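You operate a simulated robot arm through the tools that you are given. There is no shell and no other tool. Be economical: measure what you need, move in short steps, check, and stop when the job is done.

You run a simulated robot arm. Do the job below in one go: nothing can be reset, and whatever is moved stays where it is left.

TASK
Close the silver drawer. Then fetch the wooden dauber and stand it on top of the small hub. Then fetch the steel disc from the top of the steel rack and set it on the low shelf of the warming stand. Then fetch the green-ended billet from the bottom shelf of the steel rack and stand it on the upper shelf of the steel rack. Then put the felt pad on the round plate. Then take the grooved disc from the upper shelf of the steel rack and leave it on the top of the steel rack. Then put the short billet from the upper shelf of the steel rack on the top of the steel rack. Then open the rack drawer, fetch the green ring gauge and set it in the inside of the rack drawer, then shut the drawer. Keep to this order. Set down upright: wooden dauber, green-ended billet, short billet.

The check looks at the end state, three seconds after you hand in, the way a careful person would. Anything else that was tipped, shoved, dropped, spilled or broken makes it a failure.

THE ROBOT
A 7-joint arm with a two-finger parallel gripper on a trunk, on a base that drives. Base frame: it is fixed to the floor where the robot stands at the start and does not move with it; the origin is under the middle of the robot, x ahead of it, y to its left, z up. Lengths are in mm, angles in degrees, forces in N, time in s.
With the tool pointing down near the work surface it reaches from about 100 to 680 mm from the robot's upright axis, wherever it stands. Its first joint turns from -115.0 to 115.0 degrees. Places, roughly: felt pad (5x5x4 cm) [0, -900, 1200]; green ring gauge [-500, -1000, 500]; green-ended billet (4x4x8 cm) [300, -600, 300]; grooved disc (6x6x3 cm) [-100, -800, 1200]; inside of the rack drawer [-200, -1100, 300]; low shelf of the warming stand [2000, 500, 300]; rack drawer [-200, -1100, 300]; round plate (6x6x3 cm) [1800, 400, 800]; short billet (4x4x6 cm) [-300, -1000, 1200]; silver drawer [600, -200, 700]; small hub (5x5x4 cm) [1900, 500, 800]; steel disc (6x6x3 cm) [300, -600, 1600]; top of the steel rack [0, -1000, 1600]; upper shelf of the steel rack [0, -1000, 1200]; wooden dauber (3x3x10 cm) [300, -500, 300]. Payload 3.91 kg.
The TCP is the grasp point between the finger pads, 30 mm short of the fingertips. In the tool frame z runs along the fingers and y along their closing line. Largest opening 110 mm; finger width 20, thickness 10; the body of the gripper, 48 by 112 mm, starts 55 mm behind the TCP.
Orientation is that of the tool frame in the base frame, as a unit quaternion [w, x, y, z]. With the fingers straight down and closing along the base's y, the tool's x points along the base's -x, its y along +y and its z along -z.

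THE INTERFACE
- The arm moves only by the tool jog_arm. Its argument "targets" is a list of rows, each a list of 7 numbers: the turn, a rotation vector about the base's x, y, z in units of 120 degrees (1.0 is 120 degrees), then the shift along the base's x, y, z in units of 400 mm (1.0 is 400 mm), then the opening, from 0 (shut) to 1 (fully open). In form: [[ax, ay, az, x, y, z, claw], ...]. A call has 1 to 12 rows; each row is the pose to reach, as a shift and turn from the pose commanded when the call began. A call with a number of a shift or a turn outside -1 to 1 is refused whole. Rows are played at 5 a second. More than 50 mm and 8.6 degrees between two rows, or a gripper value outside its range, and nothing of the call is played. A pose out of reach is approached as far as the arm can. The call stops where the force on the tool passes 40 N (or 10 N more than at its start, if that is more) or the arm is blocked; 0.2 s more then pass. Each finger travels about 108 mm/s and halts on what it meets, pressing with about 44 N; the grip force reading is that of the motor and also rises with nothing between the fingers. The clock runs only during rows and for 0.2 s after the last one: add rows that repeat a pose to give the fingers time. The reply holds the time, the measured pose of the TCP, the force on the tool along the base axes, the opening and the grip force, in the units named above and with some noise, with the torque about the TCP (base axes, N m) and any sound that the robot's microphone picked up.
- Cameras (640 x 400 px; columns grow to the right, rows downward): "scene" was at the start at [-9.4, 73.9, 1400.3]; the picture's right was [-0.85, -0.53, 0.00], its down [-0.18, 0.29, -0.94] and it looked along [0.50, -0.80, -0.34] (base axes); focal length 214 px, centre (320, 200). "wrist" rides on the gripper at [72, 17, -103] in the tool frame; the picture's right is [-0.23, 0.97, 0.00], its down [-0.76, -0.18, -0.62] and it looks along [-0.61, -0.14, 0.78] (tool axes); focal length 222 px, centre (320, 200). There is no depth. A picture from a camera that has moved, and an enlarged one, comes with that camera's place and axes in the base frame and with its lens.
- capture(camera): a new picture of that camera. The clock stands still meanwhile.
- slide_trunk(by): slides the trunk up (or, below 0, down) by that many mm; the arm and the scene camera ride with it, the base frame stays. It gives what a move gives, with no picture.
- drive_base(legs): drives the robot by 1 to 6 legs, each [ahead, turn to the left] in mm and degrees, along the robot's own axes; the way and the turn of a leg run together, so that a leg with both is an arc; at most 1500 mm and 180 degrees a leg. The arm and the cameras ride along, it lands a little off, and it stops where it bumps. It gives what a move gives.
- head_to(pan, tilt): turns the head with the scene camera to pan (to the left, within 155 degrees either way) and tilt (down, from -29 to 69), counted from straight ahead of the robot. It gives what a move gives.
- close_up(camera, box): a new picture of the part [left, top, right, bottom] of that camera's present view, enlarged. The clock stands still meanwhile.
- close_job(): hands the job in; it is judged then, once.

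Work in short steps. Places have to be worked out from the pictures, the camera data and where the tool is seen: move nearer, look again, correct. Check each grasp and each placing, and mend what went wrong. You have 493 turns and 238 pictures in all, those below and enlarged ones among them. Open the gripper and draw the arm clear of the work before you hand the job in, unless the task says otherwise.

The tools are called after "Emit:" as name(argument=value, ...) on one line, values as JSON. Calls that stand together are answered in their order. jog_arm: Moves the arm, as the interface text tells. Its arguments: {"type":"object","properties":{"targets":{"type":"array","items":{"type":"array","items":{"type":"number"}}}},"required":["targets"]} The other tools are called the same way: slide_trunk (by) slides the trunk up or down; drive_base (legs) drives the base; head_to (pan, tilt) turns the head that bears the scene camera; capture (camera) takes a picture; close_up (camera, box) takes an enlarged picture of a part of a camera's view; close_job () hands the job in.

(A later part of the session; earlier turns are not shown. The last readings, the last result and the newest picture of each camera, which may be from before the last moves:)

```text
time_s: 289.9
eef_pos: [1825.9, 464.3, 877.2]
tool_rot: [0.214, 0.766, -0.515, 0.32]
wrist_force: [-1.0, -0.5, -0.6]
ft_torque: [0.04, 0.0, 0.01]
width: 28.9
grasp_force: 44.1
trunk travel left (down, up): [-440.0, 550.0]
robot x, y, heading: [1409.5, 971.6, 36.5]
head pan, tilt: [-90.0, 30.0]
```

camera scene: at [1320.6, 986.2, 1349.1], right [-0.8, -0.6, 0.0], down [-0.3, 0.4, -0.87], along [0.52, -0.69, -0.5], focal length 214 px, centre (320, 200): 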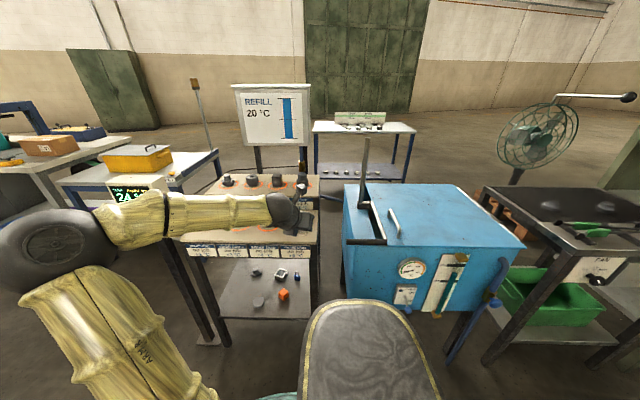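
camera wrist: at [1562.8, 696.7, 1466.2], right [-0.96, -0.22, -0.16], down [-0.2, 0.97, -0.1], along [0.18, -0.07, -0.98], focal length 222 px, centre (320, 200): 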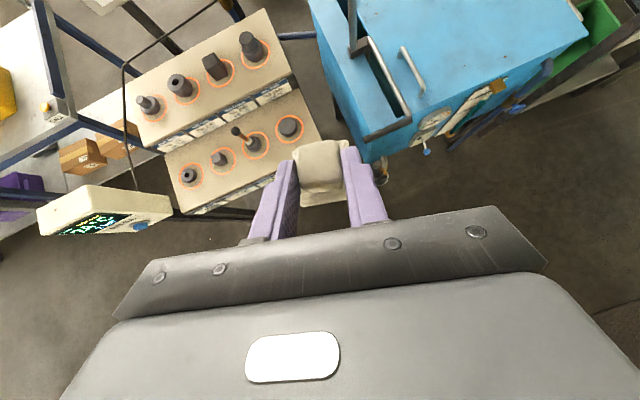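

Emit:
jog_arm(targets=[[0, 0, 0, 0, 0, -0.005, 0.1], [0, 0, 0, 0, 0, -0.01, 0.1], [0, 0, 0, 0, 0, -0.015, 0.1], [0, 0, 0, 0, 0, -0.015, 0.1]])

Emit:
close_up(camera="scene", box=[270, 190, 330, 240])

```text
time_s: 290.9
eef_pos: [1824.4, 464.2, 870.6]
tool_rot: [0.215, 0.765, -0.515, 0.32]
wrist_force: [0.7, 0.2, -0.8]
ft_torque: [0.0, -0.02, -0.01]
width: 28.6
grasp_force: 43.8
trunk travel left (down, up): [-440.0, 550.0]
robot x, y, heading: [1404.5, 969.1, 36.7]
head pan, tilt: [-90.0, 30.0]
```

```text
8.00 times, centred on (300, 215) of scene
camera zoom: at [1320.7, 986.2, 1349.0], right [-0.8, -0.6, 0.0], down [-0.3, 0.4, -0.87], along [0.52, -0.69, -0.5], focal length 1716 px, centre (480, 80)
```

zoom: 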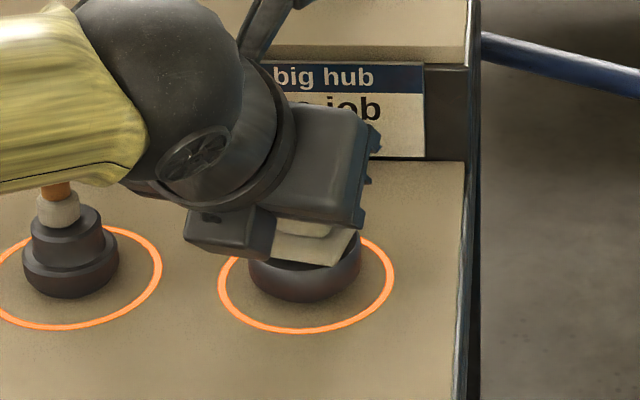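

Still a small gap; keep lowering.

Emit:
jog_arm(targets=[[0, 0, 0, 0, 0, -0.005, 0.1], [0, 0, 0, 0, 0, -0.01, 0.1], [0, 0, 0, 0, 0, -0.015, 0.1], [0, 0, 0, 0, 0, -0.015, 0.1]])

Emit:
close_up(camera="wrist", box=[200, 90, 440, 250])

```text
time_s: 291.9
eef_pos: [1824.8, 464.6, 869.4]
tool_rot: [0.216, 0.764, -0.514, 0.324]
wrist_force: [4.4, -6.8, 23.1]
ft_torque: [-0.44, -0.21, 0.07]
width: 28.6
grasp_force: 44.2
trunk travel left (down, up): [-440.0, 550.0]
robot x, y, heading: [1405.7, 970.0, 36.8]
head pan, tilt: [-90.0, 30.0]
```

```text
2.50 times, centred on (320, 170) of wrist
camera zoom: at [1799.4, 480.3, 991.9], right [-0.96, -0.22, -0.17], down [-0.2, 0.97, -0.11], along [0.19, -0.07, -0.98], focal length 555 px, centre (320, 275)
```

zoom: 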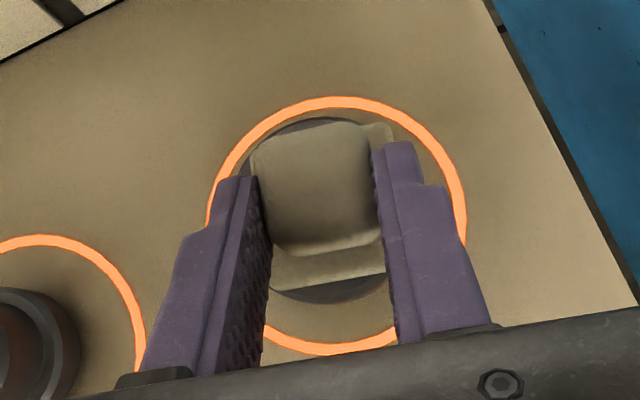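

Contact (23 N), the pad is centered on the plate. Relax slightly, open, and withdraw upward along the tool axis.

Emit:
jog_arm(targets=[[0, 0, 0, 0, 0, 0.005, 0.1], [0, 0, 0, 0, 0, 0.005, 0.35], [0, 0, 0, 0, 0, 0.005, 0.6], [0, 0, 0, 0, 0, 0.005, 0.6], [0, 0, 0, 0, 0, 0.005, 0.6]])

Emit:
jog_arm(targets=[[0, 0, 0, -0.02, 0.045, 0.06, 0.6], [0, 0, 0, -0.05, 0.11, 0.13, 0.6], [0, 0, 0, -0.08, 0.18, 0.2, 0.6], [0, 0, 0, -0.12, 0.26, 0.26, 0.6], [0, 0, 0, -0.16, 0.34, 0.3, 0.6], [0, 0, 0, -0.2, 0.42, 0.34, 0.6], [0, 0, 0, -0.2, 0.42, 0.34, 0.6]])

Emit:
capture(camera="wrist")

Emit:
close_up(camera="scene", box=[190, 160, 330, 260])

```text
time_s: 293.1
eef_pos: [1824.4, 464.0, 865.9]
tool_rot: [0.215, 0.766, -0.515, 0.319]
wrist_force: [1.2, 0.9, 0.1]
ft_torque: [-0.02, 0.0, 0.0]
width: 65.8
grasp_force: 0.1
trunk travel left (down, up): [-440.0, 550.0]
robot x, y, heading: [1405.9, 974.6, 36.9]
head pan, tilt: [-90.0, 30.0]
```

```text
time_s: 294.6
eef_pos: [1745.7, 634.1, 1004.1]
tool_rot: [0.215, 0.765, -0.515, 0.321]
wrist_force: [0.9, 1.0, 0.7]
ft_torque: [-0.01, 0.04, 0.0]
width: 66.0
grasp_force: 0.0
trunk travel left (down, up): [-440.0, 550.0]
robot x, y, heading: [1403.3, 971.7, 36.7]
head pan, tilt: [-90.0, 30.0]
```

```text
106 pictures are left
camera wrist: at [1720.6, 649.3, 1127.7], right [-0.96, -0.22, -0.16], down [-0.2, 0.97, -0.1], along [0.18, -0.07, -0.98], focal length 222 px, centre (320, 200)
```

wrist: 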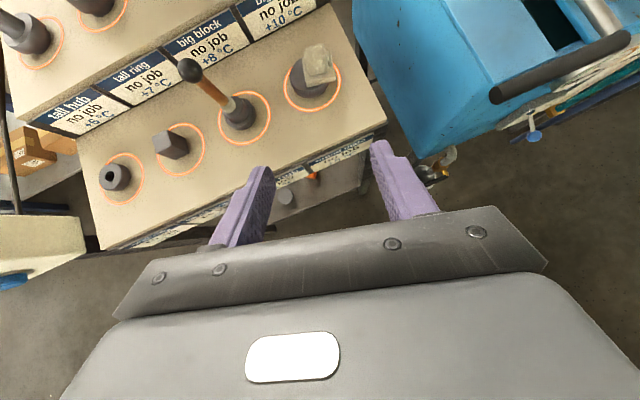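

```text
4.00 times, centred on (260, 210) of scene
camera zoom: at [1320.5, 986.7, 1349.0], right [-0.8, -0.6, 0.0], down [-0.3, 0.4, -0.87], along [0.52, -0.69, -0.5], focal length 858 px, centre (560, 160)
```

zoom: 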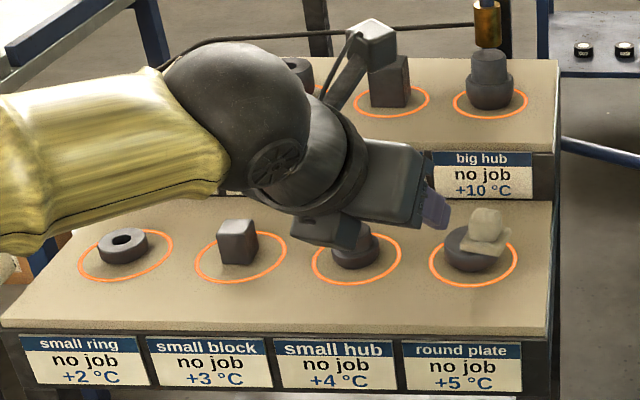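

The pad looks off-centre. Zoom in.

Emit:
close_up(camera="scene", box=[285, 200, 330, 235])

Emit:
close_up(camera="wrist", box=[260, 30, 360, 130])

```text
11.43 times, centred on (308, 218) of scene
camera zoom: at [1320.5, 986.7, 1349.0], right [-0.8, -0.6, 0.0], down [-0.3, 0.4, -0.87], along [0.52, -0.69, -0.5], focal length 2451 px, centre (463, 0)
```

zoom: 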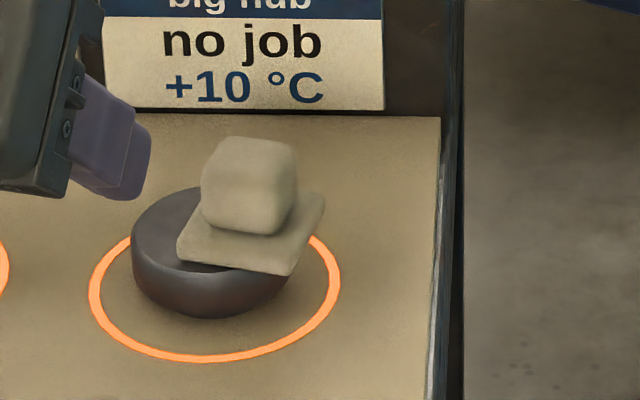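

```text
4.00 times, centred on (310, 80) of wrist
camera zoom: at [1720.6, 649.3, 1127.7], right [-0.96, -0.22, -0.16], down [-0.2, 0.97, -0.1], along [0.18, -0.07, -0.98], focal length 888 px, centre (360, 680)
```

zoom: 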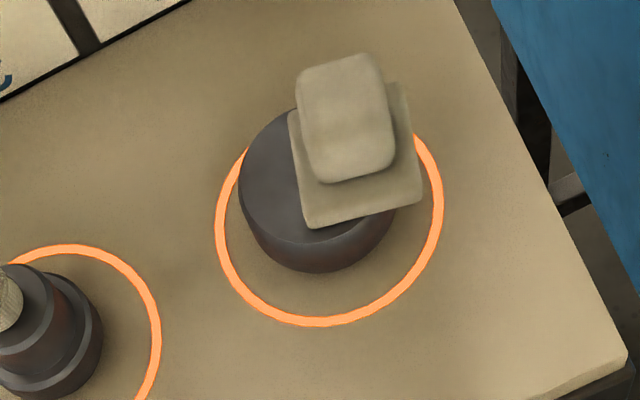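

The pad lies flat but ~12 mm off-centre (dragged on release). I'll regrasp and re-centre it gently: go back over it first.

Emit:
jog_arm(targets=[[0, 0, 0, 0.05, -0.1, -0.02, 0.6], [0, 0, 0, 0.08, -0.19, -0.07, 0.6], [0, 0, 0, 0.11, -0.27, -0.13, 0.6], [0, 0, 0, 0.14, -0.35, -0.19, 0.6], [0, 0, 0, 0.16, -0.41, -0.25, 0.6], [0, 0, 0, 0.174, -0.445, -0.3, 0.6], [0, 0, 0, 0.174, -0.445, -0.3, 0.6]])

Emit:
close_up(camera="wrist", box=[200, 90, 440, 250])

```text
time_s: 296.2
eef_pos: [1816.2, 452.7, 884.7]
tool_rot: [0.215, 0.766, -0.515, 0.32]
wrist_force: [-0.3, 0.0, 0.0]
ft_torque: [-0.07, -0.02, -0.04]
width: 65.8
grasp_force: 0.0
trunk travel left (down, up): [-440.0, 550.0]
robot x, y, heading: [1403.3, 969.9, 36.6]
head pan, tilt: [-90.0, 30.0]
```

```text
2.50 times, centred on (320, 170) of wrist
camera zoom: at [1792.1, 467.0, 1007.4], right [-0.96, -0.22, -0.16], down [-0.2, 0.97, -0.1], along [0.18, -0.07, -0.98], focal length 555 px, centre (320, 275)
```

zoom: 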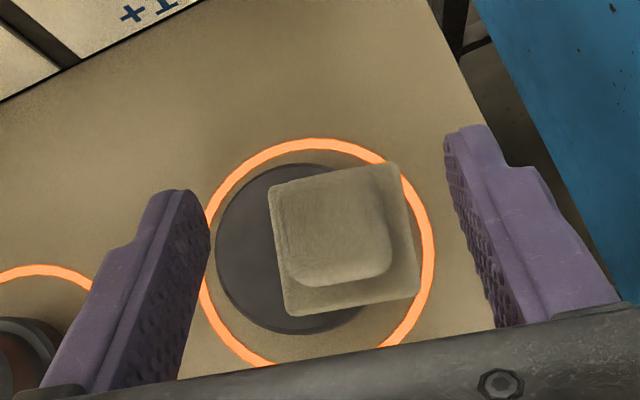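

Lower, regrasp the knob, lift slightly and shift 15 mm to centre.

Emit:
jog_arm(targets=[[0, 0, 0, -0.004, 0.01, -0.02, 0.6], [0, 0, 0, -0.004, 0.01, -0.036, 0.6], [0, 0, 0, -0.004, 0.01, -0.036, 0.4], [0, 0, 0, -0.004, 0.01, -0.036, 0.2], [0, 0, 0, -0.004, 0.01, -0.036, 0.1], [0, 0, 0, -0.004, 0.01, -0.036, 0.1]])

Emit:
close_up(camera="wrist", box=[200, 90, 440, 250])

```text
time_s: 297.6
eef_pos: [1815.1, 459.0, 868.7]
tool_rot: [0.214, 0.766, -0.515, 0.32]
wrist_force: [-0.2, 0.1, -0.1]
ft_torque: [-0.03, -0.01, 0.0]
width: 28.6
grasp_force: 43.9
trunk travel left (down, up): [-440.0, 550.0]
robot x, y, heading: [1403.7, 970.2, 36.8]
head pan, tilt: [-90.0, 30.0]
```

```text
2.50 times, centred on (320, 170) of wrist
camera zoom: at [1790.7, 472.4, 992.0], right [-0.96, -0.22, -0.16], down [-0.2, 0.97, -0.1], along [0.18, -0.07, -0.98], focal length 555 px, centre (320, 275)
```

zoom: 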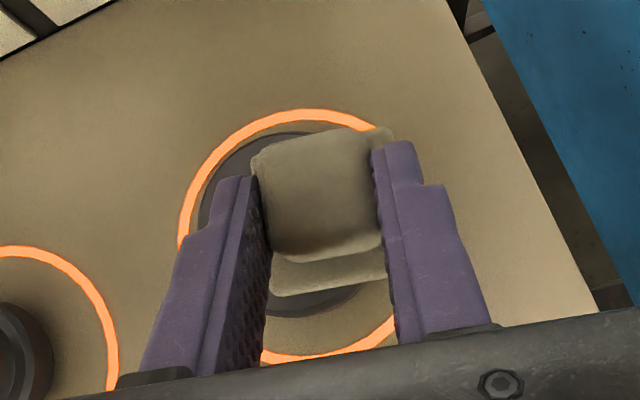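

Emit:
jog_arm(targets=[[0, 0, 0, 0, 0, 0.012, 0.1], [0, 0, 0, 0.016, 0.01, 0.012, 0.1], [0, 0, 0, 0.033, 0.0215, 0.012, 0.1], [0, 0, 0, 0.033, 0.0215, 0.012, 0.1]])

Emit:
close_up(camera="wrist", box=[200, 90, 440, 250])

```text
time_s: 298.6
eef_pos: [1827.0, 467.5, 874.9]
tool_rot: [0.215, 0.765, -0.515, 0.321]
wrist_force: [0.4, 0.0, -1.0]
ft_torque: [0.0, 0.0, -0.02]
width: 28.5
grasp_force: 43.7
trunk travel left (down, up): [-440.0, 550.0]
robot x, y, heading: [1404.2, 977.3, 36.9]
head pan, tilt: [-90.0, 30.0]
```

```text
2.50 times, centred on (320, 170) of wrist
camera zoom: at [1802.2, 481.4, 997.3], right [-0.96, -0.22, -0.16], down [-0.2, 0.97, -0.1], along [0.18, -0.07, -0.98], focal length 555 px, centre (320, 275)
```

zoom: 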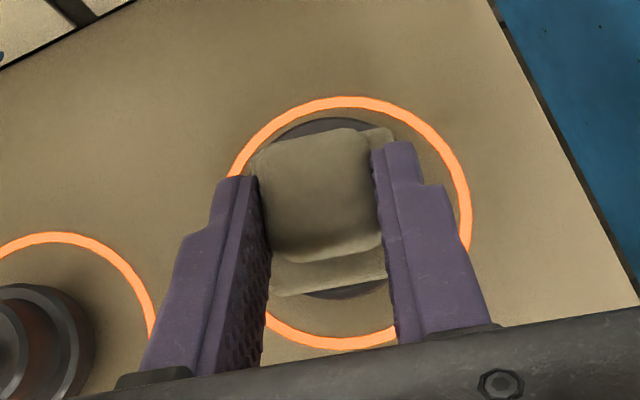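

Centered. Lower gently to light contact.

Emit:
jog_arm(targets=[[0, 0, 0, 0, 0, -0.005, 0.1], [0, 0, 0, 0, 0, -0.0075, 0.1], [0, 0, 0, 0, 0, -0.0075, 0.1]])

```text
time_s: 299.4
eef_pos: [1826.1, 467.9, 870.4]
tool_rot: [0.215, 0.766, -0.515, 0.32]
wrist_force: [-0.6, 0.0, -1.0]
ft_torque: [0.0, -0.01, -0.01]
width: 28.7
grasp_force: 43.8
trunk travel left (down, up): [-440.0, 550.0]
robot x, y, heading: [1406.9, 971.8, 36.6]
head pan, tilt: [-90.0, 30.0]
```

Emit:
jog_arm(targets=[[0, 0, 0, 0, 0, -0.0025, 0.1], [0, 0, 0, 0, 0, -0.005, 0.1], [0, 0, 0, 0, 0, -0.005, 0.1]])

```text
time_s: 300.2
eef_pos: [1827.5, 467.7, 868.5]
tool_rot: [0.214, 0.766, -0.515, 0.321]
wrist_force: [0.2, 0.3, 0.9]
ft_torque: [-0.02, -0.01, 0.01]
width: 28.8
grasp_force: 44.3
trunk travel left (down, up): [-440.0, 550.0]
robot x, y, heading: [1405.9, 972.2, 36.8]
head pan, tilt: [-90.0, 30.0]
```

Light contact. Open gently in small steps.

Emit:
jog_arm(targets=[[0, 0, 0, 0, 0, -0.001, 0.27], [0, 0, 0, 0, 0, -0.001, 0.29], [0, 0, 0, 0, 0, -0.001, 0.32], [0, 0, 0, 0, 0, -0.001, 0.36], [0, 0, 0, 0, 0, -0.001, 0.42], [0, 0, 0, 0, 0, -0.001, 0.5], [0, 0, 0, 0, 0, -0.001, 0.6], [0, 0, 0, 0, 0, -0.001, 0.6]])

Emit:
close_up(camera="wrist", box=[200, 90, 440, 250])

```text
time_s: 302.1
eef_pos: [1826.5, 468.3, 869.2]
tool_rot: [0.215, 0.765, -0.515, 0.321]
wrist_force: [-0.3, -0.3, -0.9]
ft_torque: [0.01, -0.02, 0.03]
width: 66.1
grasp_force: 0.0
trunk travel left (down, up): [-440.0, 550.0]
robot x, y, heading: [1405.9, 970.1, 36.9]
head pan, tilt: [-90.0, 30.0]
```

```text
2.50 times, centred on (320, 170) of wrist
camera zoom: at [1801.7, 482.4, 991.9], right [-0.96, -0.22, -0.16], down [-0.2, 0.97, -0.1], along [0.18, -0.07, -0.98], focal length 555 px, centre (320, 275)
```

zoom: 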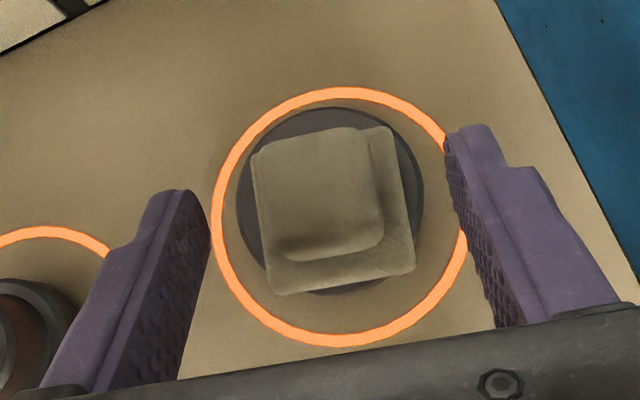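

Centred now. Lift straight up first, then retreat.

Emit:
jog_arm(targets=[[0, 0, 0, 0, 0, 0.05, 0.65], [0, 0, 0, 0, 0, 0.15, 0.65], [0, 0, 0, -0.02, 0.06, 0.22, 0.65], [0, 0, 0, -0.06, 0.14, 0.28, 0.65], [0, 0, 0, -0.1, 0.23, 0.32, 0.65], [0, 0, 0, -0.15, 0.32, 0.35, 0.65], [0, 0, 0, -0.2, 0.42, 0.37, 0.65], [0, 0, 0, -0.2, 0.42, 0.37, 0.65]])

Emit:
close_up(camera="wrist", box=[160, 0, 400, 160])

```text
time_s: 303.9
eef_pos: [1746.6, 634.7, 1015.1]
tool_rot: [0.215, 0.765, -0.515, 0.321]
wrist_force: [-0.2, 0.6, 0.9]
ft_torque: [-0.01, -0.02, -0.03]
width: 71.5
grasp_force: 0.0
trunk travel left (down, up): [-440.0, 550.0]
robot x, y, heading: [1404.1, 972.6, 36.7]
head pan, tilt: [-90.0, 30.0]
```

```text
2.50 times, centred on (280, 80) of wrist
camera zoom: at [1722.4, 649.3, 1138.9], right [-0.96, -0.22, -0.16], down [-0.2, 0.97, -0.1], along [0.18, -0.07, -0.98], focal length 555 px, centre (420, 500)
```

zoom: 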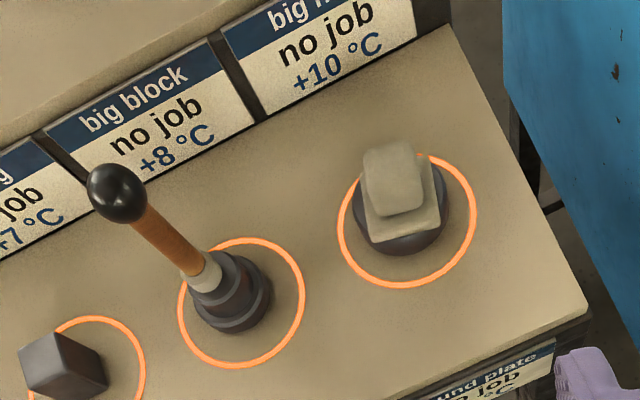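

Felt pad sits well on the plate. Retract and raise the arm, then drive back to the rack.

Emit:
jog_arm(targets=[[0, 0, 0, -0.06, 0.09, 0.08, 0.65], [0, 0, 0, -0.12, 0.17, 0.16, 0.65], [0, 0, 0, -0.18, 0.25, 0.24, 0.65], [0, 0, 0, -0.24, 0.32, 0.32, 0.65], [0, 0, 0, -0.24, 0.32, 0.32, 0.65]])

Emit:
slide_trunk(by=240)

Emit:
drive_base(legs=[[0, -6], [-700, 0], [0, 8.8], [-1500, 0], [-75, 0], [0, -5.5]])

Emit:
capture(camera="scene")

Emit:
capture(camera="wrist")

```text
refused: row 1 steps farther than a row can; nothing moved
```

```text
time_s: 306.4
eef_pos: [1747.2, 635.2, 1255.0]
tool_rot: [0.215, 0.765, -0.515, 0.321]
wrist_force: [-0.4, -0.6, 0.9]
ft_torque: [0.0, -0.02, -0.06]
width: 71.4
grasp_force: 0.0
trunk travel left (down, up): [-680.0, 310.0]
robot x, y, heading: [1407.5, 974.4, 36.6]
head pan, tilt: [-90.0, 30.0]
```

```text
time_s: 317.9
eef_pos: [313.0, -375.3, 1255.9]
tool_rot: [0.203, 0.777, -0.501, 0.324]
wrist_force: [8.2, 15.7, 9.8]
ft_torque: [0.23, -0.47, 0.78]
width: 78.5
grasp_force: 7.1
trunk travel left (down, up): [-680.0, 310.0]
robot x, y, heading: [-45.6, -48.3, 36.9]
head pan, tilt: [-90.0, 30.0]
stopped in leg 4: the force on the tool passed its limit at 55 N (the readings are from after the stop); the commanded pose is now the measured one
```

```text
97 pictures are left
camera scene: at [-130.2, -33.4, 1589.0], right [-0.8, -0.6, 0.0], down [-0.3, 0.4, -0.87], along [0.52, -0.69, -0.5], focal length 214 px, centre (320, 200)
```

scene: 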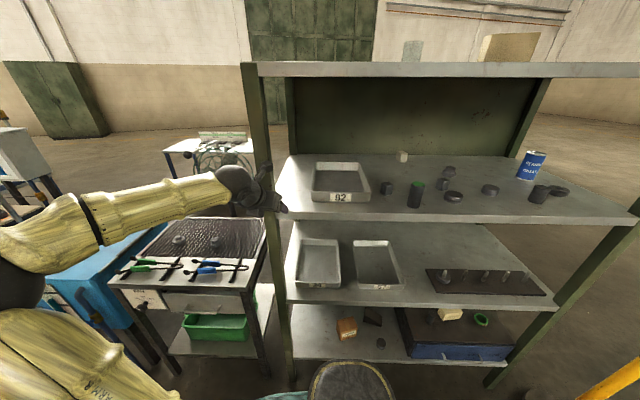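

```text
96 pictures are left
camera wrist: at [287.4, -363.6, 1378.1], right [-0.95, -0.26, -0.17], down [-0.25, 0.96, -0.1], along [0.19, -0.05, -0.98], focal length 222 px, centre (320, 200)
```

wrist: 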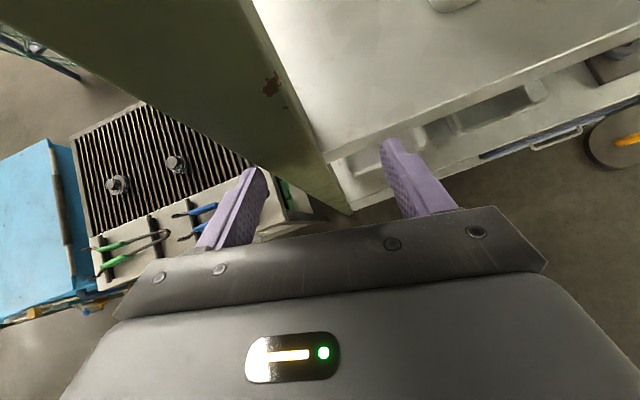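

My retract step had been refused (step size) and the drive brushed the left finger against the rack post at 55 N. Back off forward a little, then retract the arm.

Emit:
drive_base(legs=[[25, 0]])

Emit:
jog_arm(targets=[[0, 0, 0, -0.05, 0.075, 0.03, 0.65], [0, 0, 0, -0.1, 0.15, 0.06, 0.65], [0, 0, 0, -0.15, 0.225, 0.09, 0.65], [0, 0, 0, -0.2, 0.3, 0.12, 0.65], [0, 0, 0, -0.25, 0.375, 0.15, 0.65], [0, 0, 0, -0.25, 0.375, 0.15, 0.65]])

Emit:
capture(camera="wrist")

```text
time_s: 318.7
eef_pos: [328.5, -364.0, 1253.6]
tool_rot: [0.204, 0.775, -0.503, 0.322]
wrist_force: [0.7, 0.4, 0.7]
ft_torque: [-0.01, 0.02, -0.03]
width: 71.8
grasp_force: 0.1
trunk travel left (down, up): [-680.0, 310.0]
robot x, y, heading: [-30.1, -38.6, 36.9]
head pan, tilt: [-90.0, 30.0]
```

```text
time_s: 320.1
eef_pos: [234.0, -217.1, 1312.8]
tool_rot: [0.204, 0.775, -0.503, 0.323]
wrist_force: [0.5, -1.3, 0.8]
ft_torque: [0.02, 0.04, -0.03]
width: 71.6
grasp_force: 0.0
trunk travel left (down, up): [-680.0, 310.0]
robot x, y, heading: [-27.9, -33.2, 37.1]
head pan, tilt: [-90.0, 30.0]
```

```text
95 pictures are left
camera wrist: at [209.0, -205.0, 1437.0], right [-0.95, -0.25, -0.17], down [-0.24, 0.97, -0.09], along [0.19, -0.05, -0.98], focal length 222 px, centre (320, 200)
```

wrist: 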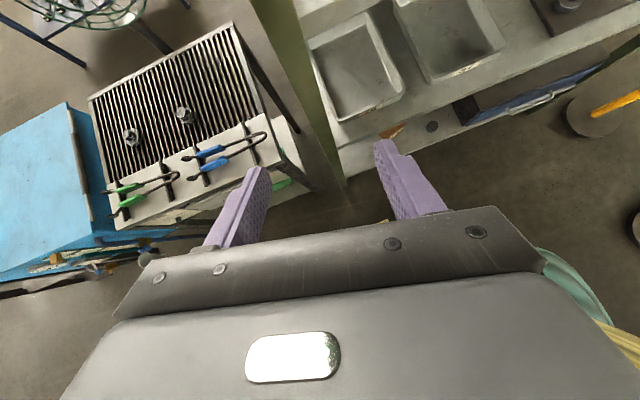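

Clear. Continue to the work position for the grooved disc.

Emit:
drive_base(legs=[[0, 8], [-510, 0], [0, -10.5]])

Emit:
capture(camera="scene")

Emit:
capture(camera="wrist")

```text
time_s: 325.2
eef_pos: [-133.4, -585.1, 1314.3]
tool_rot: [0.213, 0.761, -0.524, 0.317]
wrist_force: [-0.1, -0.3, 0.4]
ft_torque: [-0.01, 0.04, -0.01]
width: 71.7
grasp_force: 0.1
trunk travel left (down, up): [-680.0, 310.0]
robot x, y, heading: [-380.7, -388.7, 34.1]
head pan, tilt: [-90.0, 30.0]
```

```text
94 pictures are left
camera scene: at [-467.7, -372.5, 1589.0], right [-0.83, -0.56, 0.0], down [-0.28, 0.42, -0.87], along [0.48, -0.72, -0.5], focal length 214 px, centre (320, 200)
```

scene: 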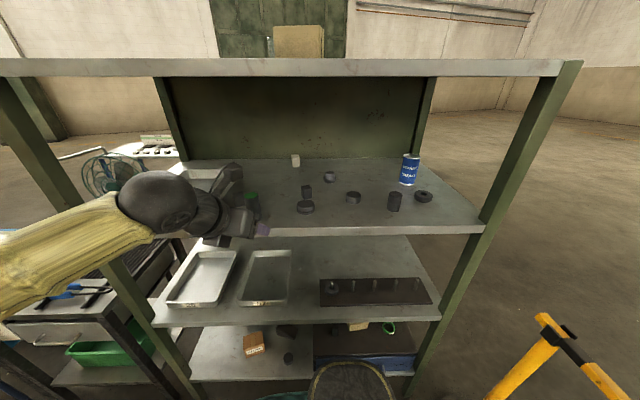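

```text
93 pictures are left
camera wrist: at [-157.3, -572.2, 1437.2], right [-0.97, -0.2, -0.17], down [-0.19, 0.98, -0.09], along [0.18, -0.06, -0.98], focal length 222 px, centre (320, 200)
```

wrist: 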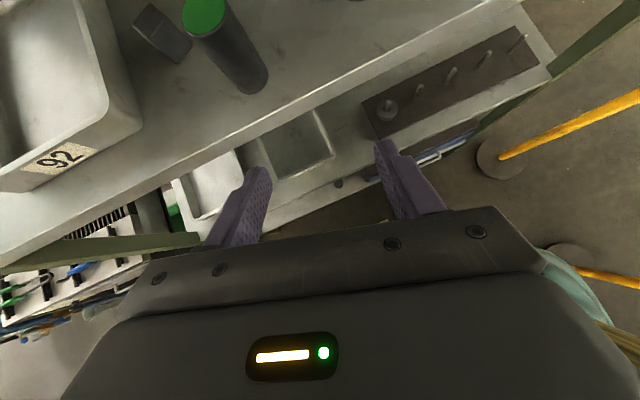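

Zoom on the upper shelf to measure the grooved disc.

Emit:
close_up(camera="scene", box=[230, 140, 450, 250])

```text
2.91 times, centred on (340, 195) of scene
camera zoom: at [-467.7, -372.5, 1589.0], right [-0.83, -0.56, 0.0], down [-0.28, 0.42, -0.87], along [0.48, -0.72, -0.5], focal length 624 px, centre (262, 214)
```

zoom: 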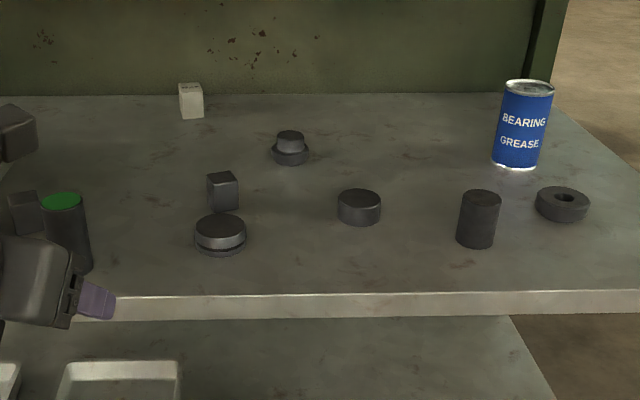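

Grooved disc centre ≈(-117,-816). Move over it at safe height with the fingers open.

Emit:
jog_arm(targets=[[0, 0, 0, -0.08, -0.06, 0.01, 0.78], [0, 0, 0, -0.14, -0.12, 0.02, 0.78], [0, 0, 0, -0.12, -0.22, 0.02, 0.78], [0, 0, 0, -0.08, -0.32, 0.02, 0.78], [0, 0, 0, -0.03, -0.42, 0.02, 0.78], [0, 0, 0, 0.027, -0.5, 0.02, 0.78], [0, 0, 0, 0.027, -0.542, 0.02, 0.78], [0, 0, 0, 0.027, -0.542, 0.02, 0.78]])

Emit:
capture(camera="wrist")

```text
time_s: 327.0
eef_pos: [-119.5, -800.8, 1321.4]
tool_rot: [0.212, 0.762, -0.523, 0.318]
wrist_force: [-0.1, 0.6, -0.9]
ft_torque: [0.03, -0.02, 0.0]
width: 85.9
grasp_force: 0.1
out of reach, approached as far as the arm can: row 1, 2
trunk travel left (down, up): [-680.0, 310.0]
robot x, y, heading: [-383.3, -391.2, 33.7]
head pan, tilt: [-90.0, 30.0]
```

```text
91 pictures are left
camera wrist: at [-144.7, -786.7, 1445.0], right [-0.96, -0.2, -0.17], down [-0.19, 0.98, -0.09], along [0.18, -0.06, -0.98], focal length 222 px, centre (320, 200)
```

wrist: 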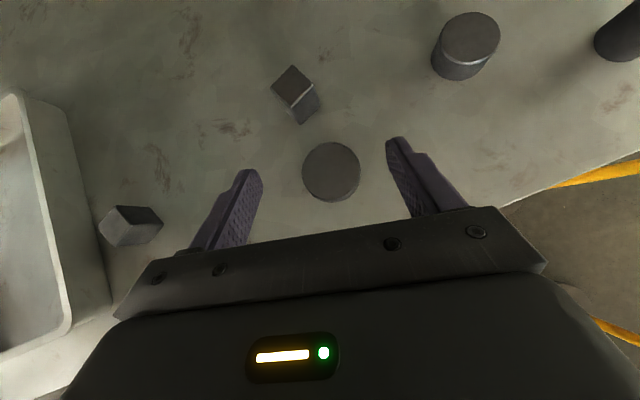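

Adjust forward 12 mm and descend toward grip height.

Emit:
jog_arm(targets=[[0, 0, 0, 0.0025, -0.031, -0.05, 0.78], [0, 0, 0, 0.0025, -0.031, -0.11, 0.78], [0, 0, 0, 0.0025, -0.031, -0.145, 0.78], [0, 0, 0, 0.0025, -0.031, -0.155, 0.78], [0, 0, 0, 0.0025, -0.031, -0.162, 0.78], [0, 0, 0, 0.0025, -0.031, -0.162, 0.78]])

Emit:
close_up(camera="wrist", box=[200, 90, 440, 250])

```text
time_s: 328.4
eef_pos: [-118.9, -815.2, 1257.3]
tool_rot: [0.213, 0.761, -0.524, 0.318]
wrist_force: [-0.5, 1.3, -0.7]
ft_torque: [0.01, -0.01, 0.01]
width: 85.9
grasp_force: 0.1
trunk travel left (down, up): [-680.0, 310.0]
robot x, y, heading: [-383.8, -393.2, 34.2]
head pan, tilt: [-90.0, 30.0]
```

```text
2.50 times, centred on (320, 170) of wrist
camera zoom: at [-144.6, -802.1, 1380.7], right [-0.97, -0.2, -0.17], down [-0.19, 0.98, -0.09], along [0.18, -0.06, -0.98], focal length 555 px, centre (320, 275)
```

zoom: 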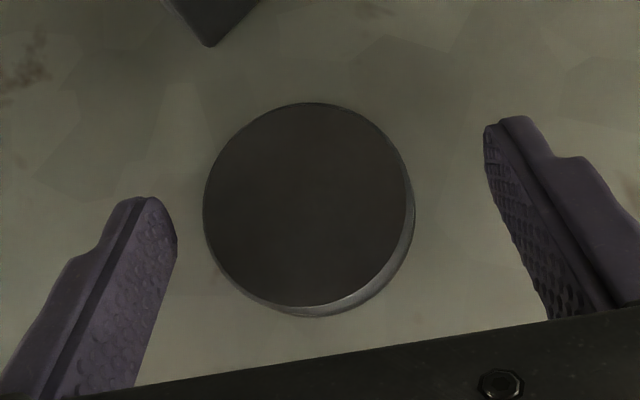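

Keep lowering until the tips touch the shelf.

Emit:
jog_arm(targets=[[0, 0, 0, 0, 0, -0.01, 0.78], [0, 0, 0, 0, 0, -0.02, 0.78], [0, 0, 0, 0, 0, -0.03, 0.78], [0, 0, 0, 0, 0, -0.03, 0.78]])

```text
time_s: 329.4
eef_pos: [-119.6, -815.2, 1248.5]
tool_rot: [0.216, 0.76, -0.524, 0.319]
wrist_force: [4.7, -9.2, 27.9]
ft_torque: [-1.08, 0.9, 0.53]
width: 85.5
grasp_force: 0.0
trunk travel left (down, up): [-680.0, 310.0]
robot x, y, heading: [-385.2, -387.3, 33.9]
head pan, tilt: [-90.0, 30.0]
```

Touched the shelf at TCP ≈1249. Raise 3.5 mm and close on the disc.

Emit:
jog_arm(targets=[[0, 0, 0, 0, 0, 0.016, 0.78], [0, 0, 0, 0, 0, 0.016, 0.6], [0, 0, 0, 0, 0, 0.016, 0.4], [0, 0, 0, 0, 0, 0.016, 0.2], [0, 0, 0, 0, 0, 0.016, 0.2]])

Emit:
close_up(camera="wrist", box=[200, 90, 440, 250])

```text
time_s: 330.6
eef_pos: [-119.7, -813.7, 1251.8]
tool_rot: [0.212, 0.762, -0.525, 0.316]
wrist_force: [0.6, -0.4, 0.6]
ft_torque: [0.07, 0.05, -0.01]
width: 55.5
grasp_force: 43.9
trunk travel left (down, up): [-680.0, 310.0]
robot x, y, heading: [-382.2, -389.8, 33.5]
head pan, tilt: [-90.0, 30.0]
```

```text
2.50 times, centred on (320, 170) of wrist
camera zoom: at [-145.6, -801.3, 1374.0], right [-0.97, -0.2, -0.17], down [-0.19, 0.98, -0.09], along [0.18, -0.06, -0.98], focal length 555 px, centre (320, 275)
```

zoom: 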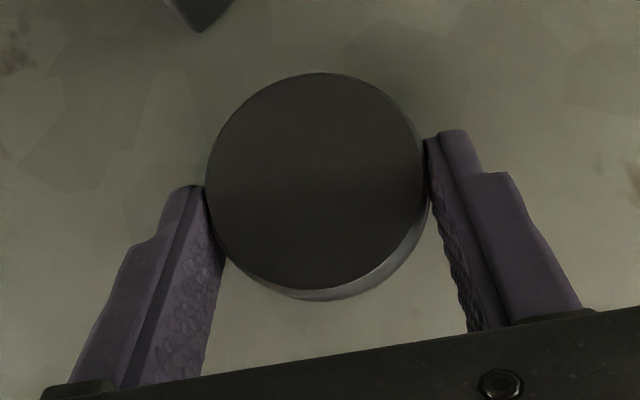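

Grip is slightly behind the widest line. Open, advance 8 mm, and close again.

Emit:
jog_arm(targets=[[0, 0, 0, 0, 0, 0, 0.78], [0, 0, 0, 0, 0, 0, 0.78], [0, 0, 0, 0.009, -0.023, 0, 0.78], [0, 0, 0, 0.009, -0.023, 0, 0.5], [0, 0, 0, 0.009, -0.023, 0, 0.2], [0, 0, 0, 0.009, -0.023, 0, 0.2], [0, 0, 0, 0.009, -0.023, 0, 0.2]])

Emit:
close_up(camera="wrist", box=[200, 90, 440, 250])

```text
time_s: 332.2
eef_pos: [-116.1, -825.1, 1252.3]
tool_rot: [0.212, 0.762, -0.524, 0.317]
wrist_force: [-0.9, 1.0, 0.5]
ft_torque: [0.01, 0.1, -0.01]
width: 55.2
grasp_force: 44.1
trunk travel left (down, up): [-680.0, 310.0]
robot x, y, heading: [-383.7, -393.3, 33.8]
head pan, tilt: [-90.0, 30.0]
```

```text
2.50 times, centred on (320, 170) of wrist
camera zoom: at [-141.1, -810.8, 1374.8], right [-0.97, -0.2, -0.17], down [-0.19, 0.98, -0.09], along [0.18, -0.06, -0.98], focal length 555 px, centre (320, 275)
```

zoom: 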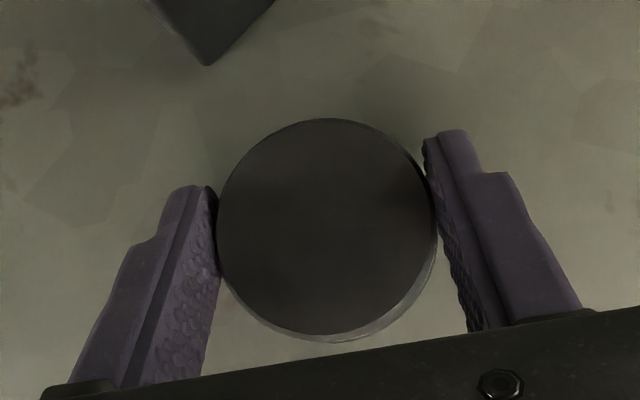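

Good grip now. Lift and take it out in front of the rack.

Emit:
jog_arm(targets=[[0, 0, 0, 0, 0, 0.06, 0.2], [0, 0, 0, 0, 0, 0.15, 0.2], [0, 0, 0, -0.04, 0.1, 0.16, 0.2], [0, 0, 0, -0.08, 0.2, 0.16, 0.2], [0, 0, 0, -0.12, 0.3, 0.16, 0.2], [0, 0, 0, -0.16, 0.4, 0.16, 0.2], [0, 0, 0, -0.19, 0.48, 0.16, 0.2], [0, 0, 0, -0.19, 0.48, 0.16, 0.2]])

Emit:
slide_trunk(by=310)

Emit:
capture(camera="wrist")

Emit:
capture(camera="scene")

```text
time_s: 334.0
eef_pos: [-190.3, -641.9, 1313.0]
tool_rot: [0.212, 0.761, -0.524, 0.318]
wrist_force: [0.4, 0.1, -4.1]
ft_torque: [0.03, 0.01, 0.02]
width: 55.5
grasp_force: 44.1
out of reach, approached as far as the arm can: row 7, 8
trunk travel left (down, up): [-680.0, 310.0]
robot x, y, heading: [-382.1, -393.0, 33.9]
head pan, tilt: [-90.0, 30.0]
```

```text
time_s: 337.1
eef_pos: [-191.3, -642.9, 1623.3]
tool_rot: [0.213, 0.761, -0.524, 0.318]
wrist_force: [0.0, 0.3, -4.4]
ft_torque: [0.04, -0.01, 0.01]
width: 55.1
grasp_force: 43.9
trunk travel left (down, up): [-990.0, 0.0]
robot x, y, heading: [-388.4, -388.6, 33.9]
head pan, tilt: [-90.0, 30.0]
```

```text
87 pictures are left
camera wrist: at [-215.7, -629.2, 1746.4], right [-0.97, -0.2, -0.17], down [-0.19, 0.98, -0.09], along [0.18, -0.06, -0.98], focal length 222 px, centre (320, 200)
```

wrist: 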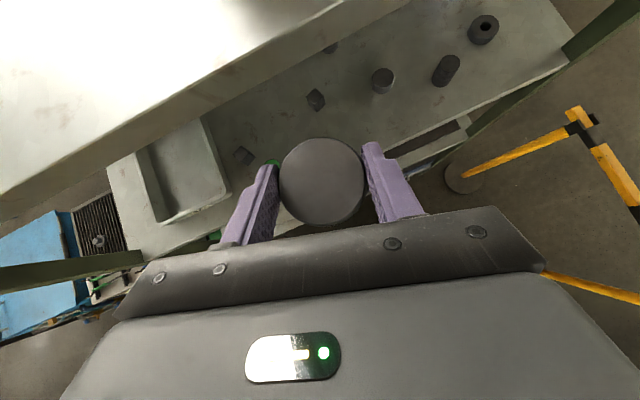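

```text
86 pictures are left
camera scene: at [-467.7, -372.8, 1899.0], right [-0.83, -0.56, 0.0], down [-0.28, 0.42, -0.87], along [0.48, -0.72, -0.5], focal length 214 px, centre (320, 200)
```

scene: 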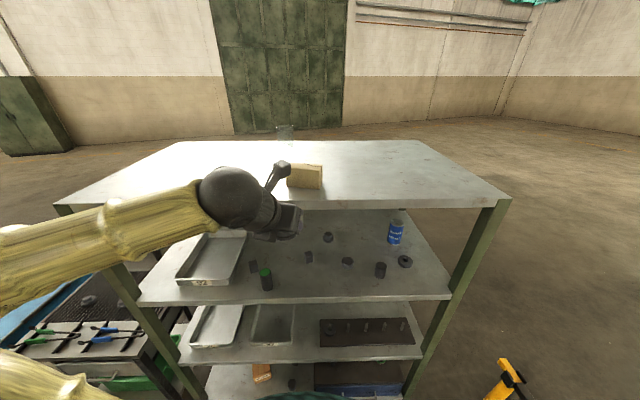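

Raise above the rack top and move over a free spot left of the wooden block.

Emit:
jog_arm(targets=[[0, 0, 0, 0, 0, 0.11, 0.2], [0, 0, 0, 0, 0, 0.2, 0.2], [0, 0, 0, 0.1, -0.05, 0.2, 0.2], [0, 0, 0, 0.2, -0.1, 0.2, 0.2], [0, 0, 0, 0.3, -0.15, 0.2, 0.2], [0, 0, 0, 0.4, -0.2, 0.2, 0.2], [0, 0, 0, 0.487, -0.245, 0.2, 0.2], [0, 0, 0, 0.487, -0.245, 0.2, 0.2]])

Emit:
capture(camera="wrist")

Emit:
capture(camera="scene")

```text
time_s: 338.9
eef_pos: [4.4, -740.7, 1700.9]
tool_rot: [0.213, 0.761, -0.524, 0.318]
wrist_force: [-0.4, -0.2, -4.3]
ft_torque: [0.0, 0.0, 0.0]
width: 55.2
grasp_force: 43.9
out of reach, approached as far as the arm can: row 1, 2
trunk travel left (down, up): [-990.0, 0.0]
robot x, y, heading: [-382.1, -393.1, 33.6]
head pan, tilt: [-90.0, 30.0]
```

```text
85 pictures are left
camera wrist: at [-21.4, -727.1, 1824.5], right [-0.96, -0.2, -0.17], down [-0.19, 0.98, -0.1], along [0.19, -0.06, -0.98], focal length 222 px, centre (320, 200)
```

wrist: 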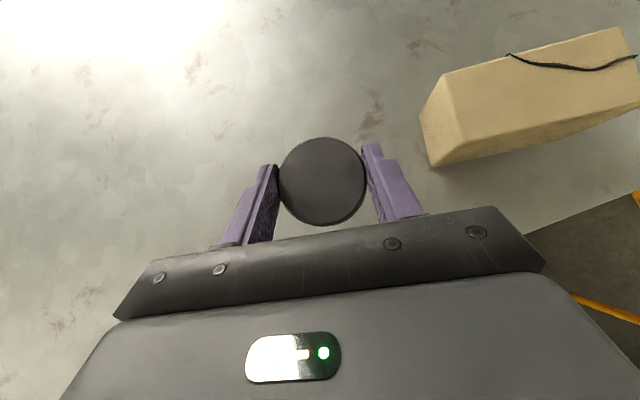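

```text
84 pictures are left
camera scene: at [-468.2, -371.4, 1899.0], right [-0.83, -0.56, 0.0], down [-0.28, 0.41, -0.87], along [0.48, -0.72, -0.5], focal length 214 px, centre (320, 200)
```

scene: 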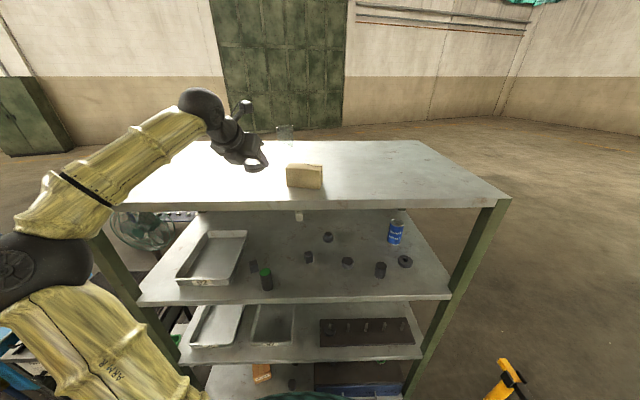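

Shift 25 mm left away from the block and lower.

Emit:
jog_arm(targets=[[0, 0, 0, 0.052, 0.035, -0.02, 0.2], [0, 0, 0, 0.052, 0.035, -0.08, 0.2], [0, 0, 0, 0.052, 0.035, -0.115, 0.2], [0, 0, 0, 0.052, 0.035, -0.115, 0.2]])

Emit:
jog_arm(targets=[[0, 0, 0, 0, 0, -0.006, 0.2], [0, 0, 0, 0, 0, -0.01, 0.2], [0, 0, 0, 0, 0, -0.01, 0.2]])

```text
time_s: 339.9
eef_pos: [25.0, -726.8, 1653.0]
tool_rot: [0.213, 0.761, -0.523, 0.318]
wrist_force: [0.3, 0.4, -4.4]
ft_torque: [0.04, -0.02, 0.0]
width: 55.2
grasp_force: 44.2
trunk travel left (down, up): [-990.0, 0.0]
robot x, y, heading: [-387.7, -393.6, 33.7]
head pan, tilt: [-90.0, 30.0]
```

```text
time_s: 340.7
eef_pos: [24.4, -728.4, 1651.4]
tool_rot: [0.213, 0.761, -0.524, 0.318]
wrist_force: [0.2, -0.8, -2.2]
ft_torque: [-0.08, 0.04, 0.0]
width: 55.2
grasp_force: 43.8
trunk travel left (down, up): [-990.0, 0.0]
robot x, y, heading: [-381.8, -391.1, 33.7]
head pan, tilt: [-90.0, 30.0]
```

Contact is just beginning; lower 1.5 mm more and open in small steps.

Emit:
jog_arm(targets=[[0, 0, 0, 0, 0, -0.003, 0.2], [0, 0, 0, 0, 0, -0.004, 0.2], [0, 0, 0, 0, 0, -0.004, 0.52], [0, 0, 0, 0, 0, -0.004, 0.55], [0, 0, 0, 0, 0, -0.004, 0.6], [0, 0, 0, 0, 0, -0.004, 0.7], [0, 0, 0, 0, 0, -0.004, 0.78], [0, 0, 0, 0, 0, -0.004, 0.78]])

Emit:
jog_arm(targets=[[0, 0, 0, 0, 0, 0.05, 0.78], [0, 0, 0, 0, 0, 0.14, 0.78], [0, 0, 0, -0.04, 0.08, 0.18, 0.78], [0, 0, 0, -0.08, 0.16, 0.2, 0.78], [0, 0, 0, -0.12, 0.24, 0.2, 0.78], [0, 0, 0, -0.16, 0.32, 0.2, 0.78], [0, 0, 0, -0.16, 0.32, 0.2, 0.78]])

Emit:
capture(camera="wrist")

```text
time_s: 342.5
eef_pos: [23.4, -726.1, 1650.7]
tool_rot: [0.213, 0.761, -0.524, 0.317]
wrist_force: [-0.1, 0.3, 0.5]
ft_torque: [-0.01, -0.01, 0.02]
width: 85.9
grasp_force: 0.1
trunk travel left (down, up): [-990.0, 0.0]
robot x, y, heading: [-383.4, -391.9, 33.9]
head pan, tilt: [-90.0, 30.0]
```

```text
time_s: 344.1
eef_pos: [-40.0, -598.2, 1731.8]
tool_rot: [0.212, 0.762, -0.524, 0.317]
wrist_force: [-0.3, -0.9, -0.9]
ft_torque: [-0.04, 0.05, -0.02]
width: 85.8
grasp_force: 0.2
trunk travel left (down, up): [-990.0, 0.0]
robot x, y, heading: [-385.5, -392.3, 33.9]
head pan, tilt: [-90.0, 30.0]
```

```text
83 pictures are left
camera wrist: at [-63.0, -586.4, 1854.4], right [-0.97, -0.2, -0.17], down [-0.19, 0.98, -0.09], along [0.18, -0.06, -0.98], focal length 222 px, centre (320, 200)
```

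wrist: 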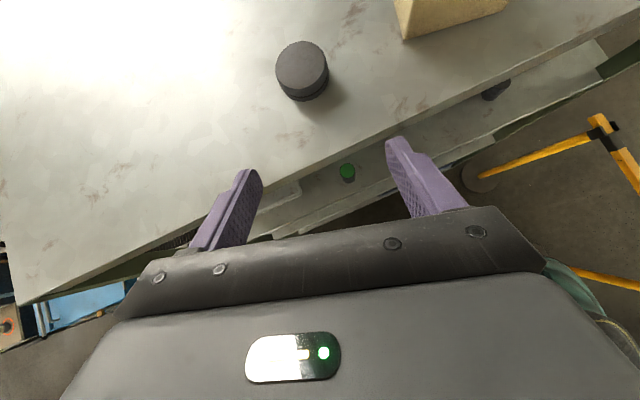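

Grooved disc is on the rack top. Retract, drive back along the rack to the short billet, and lower the trunk.

Emit:
jog_arm(targets=[[0, 0, 0, -0.03, 0.045, -0.05, 0.65], [0, 0, 0, -0.06, 0.09, -0.1, 0.65], [0, 0, 0, -0.06, 0.09, -0.19, 0.65], [0, 0, 0, -0.06, 0.09, -0.28, 0.65], [0, 0, 0, -0.06, 0.09, -0.28, 0.65]])

Emit:
drive_base(legs=[[-275, 0]])

Emit:
slide_trunk(by=-280)

Emit:
capture(camera="scene")

Emit:
capture(camera="wrist")

```text
time_s: 345.3
eef_pos: [-61.0, -560.6, 1619.9]
tool_rot: [0.213, 0.761, -0.524, 0.318]
wrist_force: [0.6, 0.1, 0.5]
ft_torque: [0.05, 0.01, -0.04]
width: 71.4
grasp_force: 0.0
trunk travel left (down, up): [-990.0, 0.0]
robot x, y, heading: [-384.7, -388.9, 33.9]
head pan, tilt: [-90.0, 30.0]
```

```text
time_s: 347.4
eef_pos: [-288.0, -713.3, 1618.5]
tool_rot: [0.211, 0.764, -0.521, 0.318]
wrist_force: [-0.2, 0.3, -0.4]
ft_torque: [0.0, -0.02, 0.03]
width: 71.5
grasp_force: 0.0
trunk travel left (down, up): [-990.0, 0.0]
robot x, y, heading: [-611.7, -546.5, 34.3]
head pan, tilt: [-90.0, 30.0]
```

```text
time_s: 350.3
eef_pos: [-287.0, -711.6, 1339.0]
tool_rot: [0.212, 0.763, -0.521, 0.319]
wrist_force: [-0.3, 0.0, 0.1]
ft_torque: [-0.04, 0.0, -0.01]
width: 71.4
grasp_force: 0.2
trunk travel left (down, up): [-710.0, 280.0]
robot x, y, heading: [-611.8, -545.4, 34.3]
head pan, tilt: [-90.0, 30.0]
```

```text
82 pictures are left
camera scene: at [-696.6, -527.8, 1619.0], right [-0.83, -0.56, 0.0], down [-0.28, 0.41, -0.87], along [0.49, -0.72, -0.5], focal length 214 px, centre (320, 200)
```

scene: 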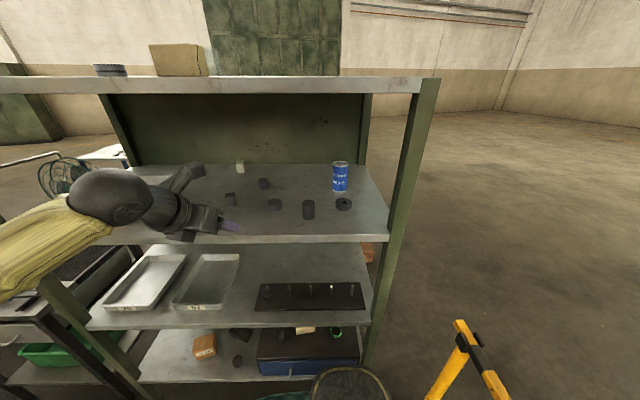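

```text
81 pictures are left
camera wrist: at [-313.1, -698.3, 1463.2], right [-0.96, -0.21, -0.17], down [-0.19, 0.98, -0.09], along [0.18, -0.06, -0.98], focal length 222 px, centre (320, 200)
```

wrist: 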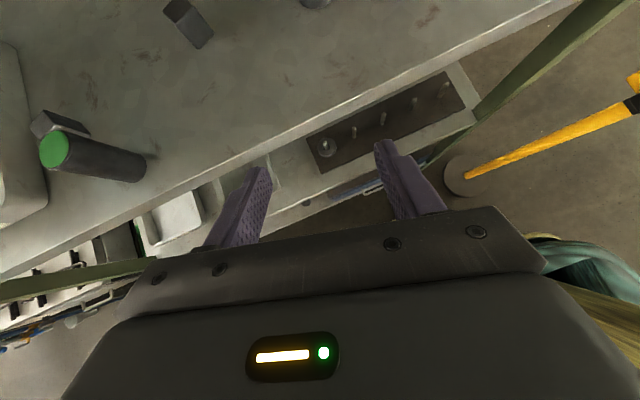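

Zoom to measure the short billet.

Emit:
close_up(camera="scene", box=[220, 150, 400, 250])

```text
3.56 times, centred on (310, 200) of scene
camera zoom: at [-696.6, -527.8, 1619.0], right [-0.83, -0.56, 0.0], down [-0.28, 0.41, -0.87], along [0.49, -0.72, -0.5], focal length 763 px, centre (356, 200)
```

zoom: 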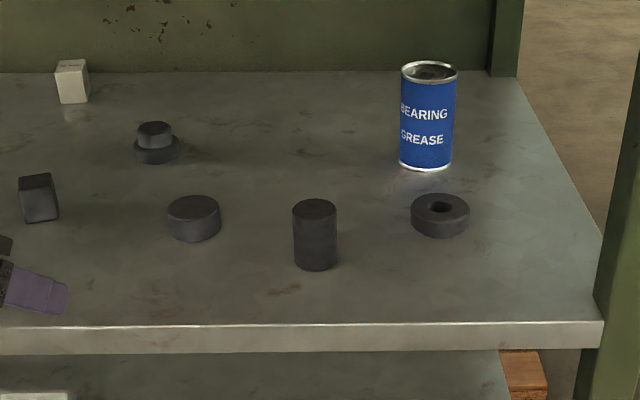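

Short billet centre ≈(-342,-981). Move above it.

Emit:
jog_arm(targets=[[0, 0, 0, -0.023, -0.112, 0, 0.65], [0, 0, 0, -0.046, -0.224, 0, 0.65], [0, 0, 0, -0.069, -0.336, 0, 0.65], [0, 0, 0, -0.092, -0.448, 0, 0.65], [0, 0, 0, -0.115, -0.56, 0, 0.65], [0, 0, 0, -0.136, -0.6725, 0, 0.65], [0, 0, 0, -0.136, -0.6725, 0, 0.65]])

Emit:
capture(camera="wrist")

```text
time_s: 351.9
eef_pos: [-342.0, -979.4, 1336.8]
tool_rot: [0.211, 0.764, -0.521, 0.317]
wrist_force: [1.3, -0.7, -0.1]
ft_torque: [-0.01, -0.02, -0.02]
width: 71.6
grasp_force: 0.0
trunk travel left (down, up): [-710.0, 280.0]
robot x, y, heading: [-612.2, -548.6, 34.3]
head pan, tilt: [-90.0, 30.0]
```

```text
79 pictures are left
camera wrist: at [-366.5, -965.5, 1461.0], right [-0.96, -0.21, -0.17], down [-0.2, 0.98, -0.1], along [0.19, -0.06, -0.98], focal length 222 px, centre (320, 200)
```

wrist: 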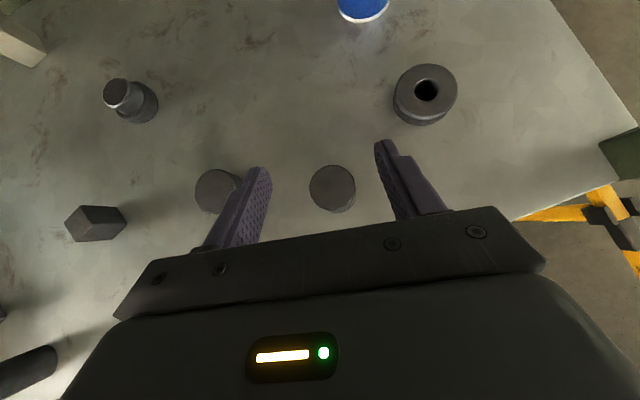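

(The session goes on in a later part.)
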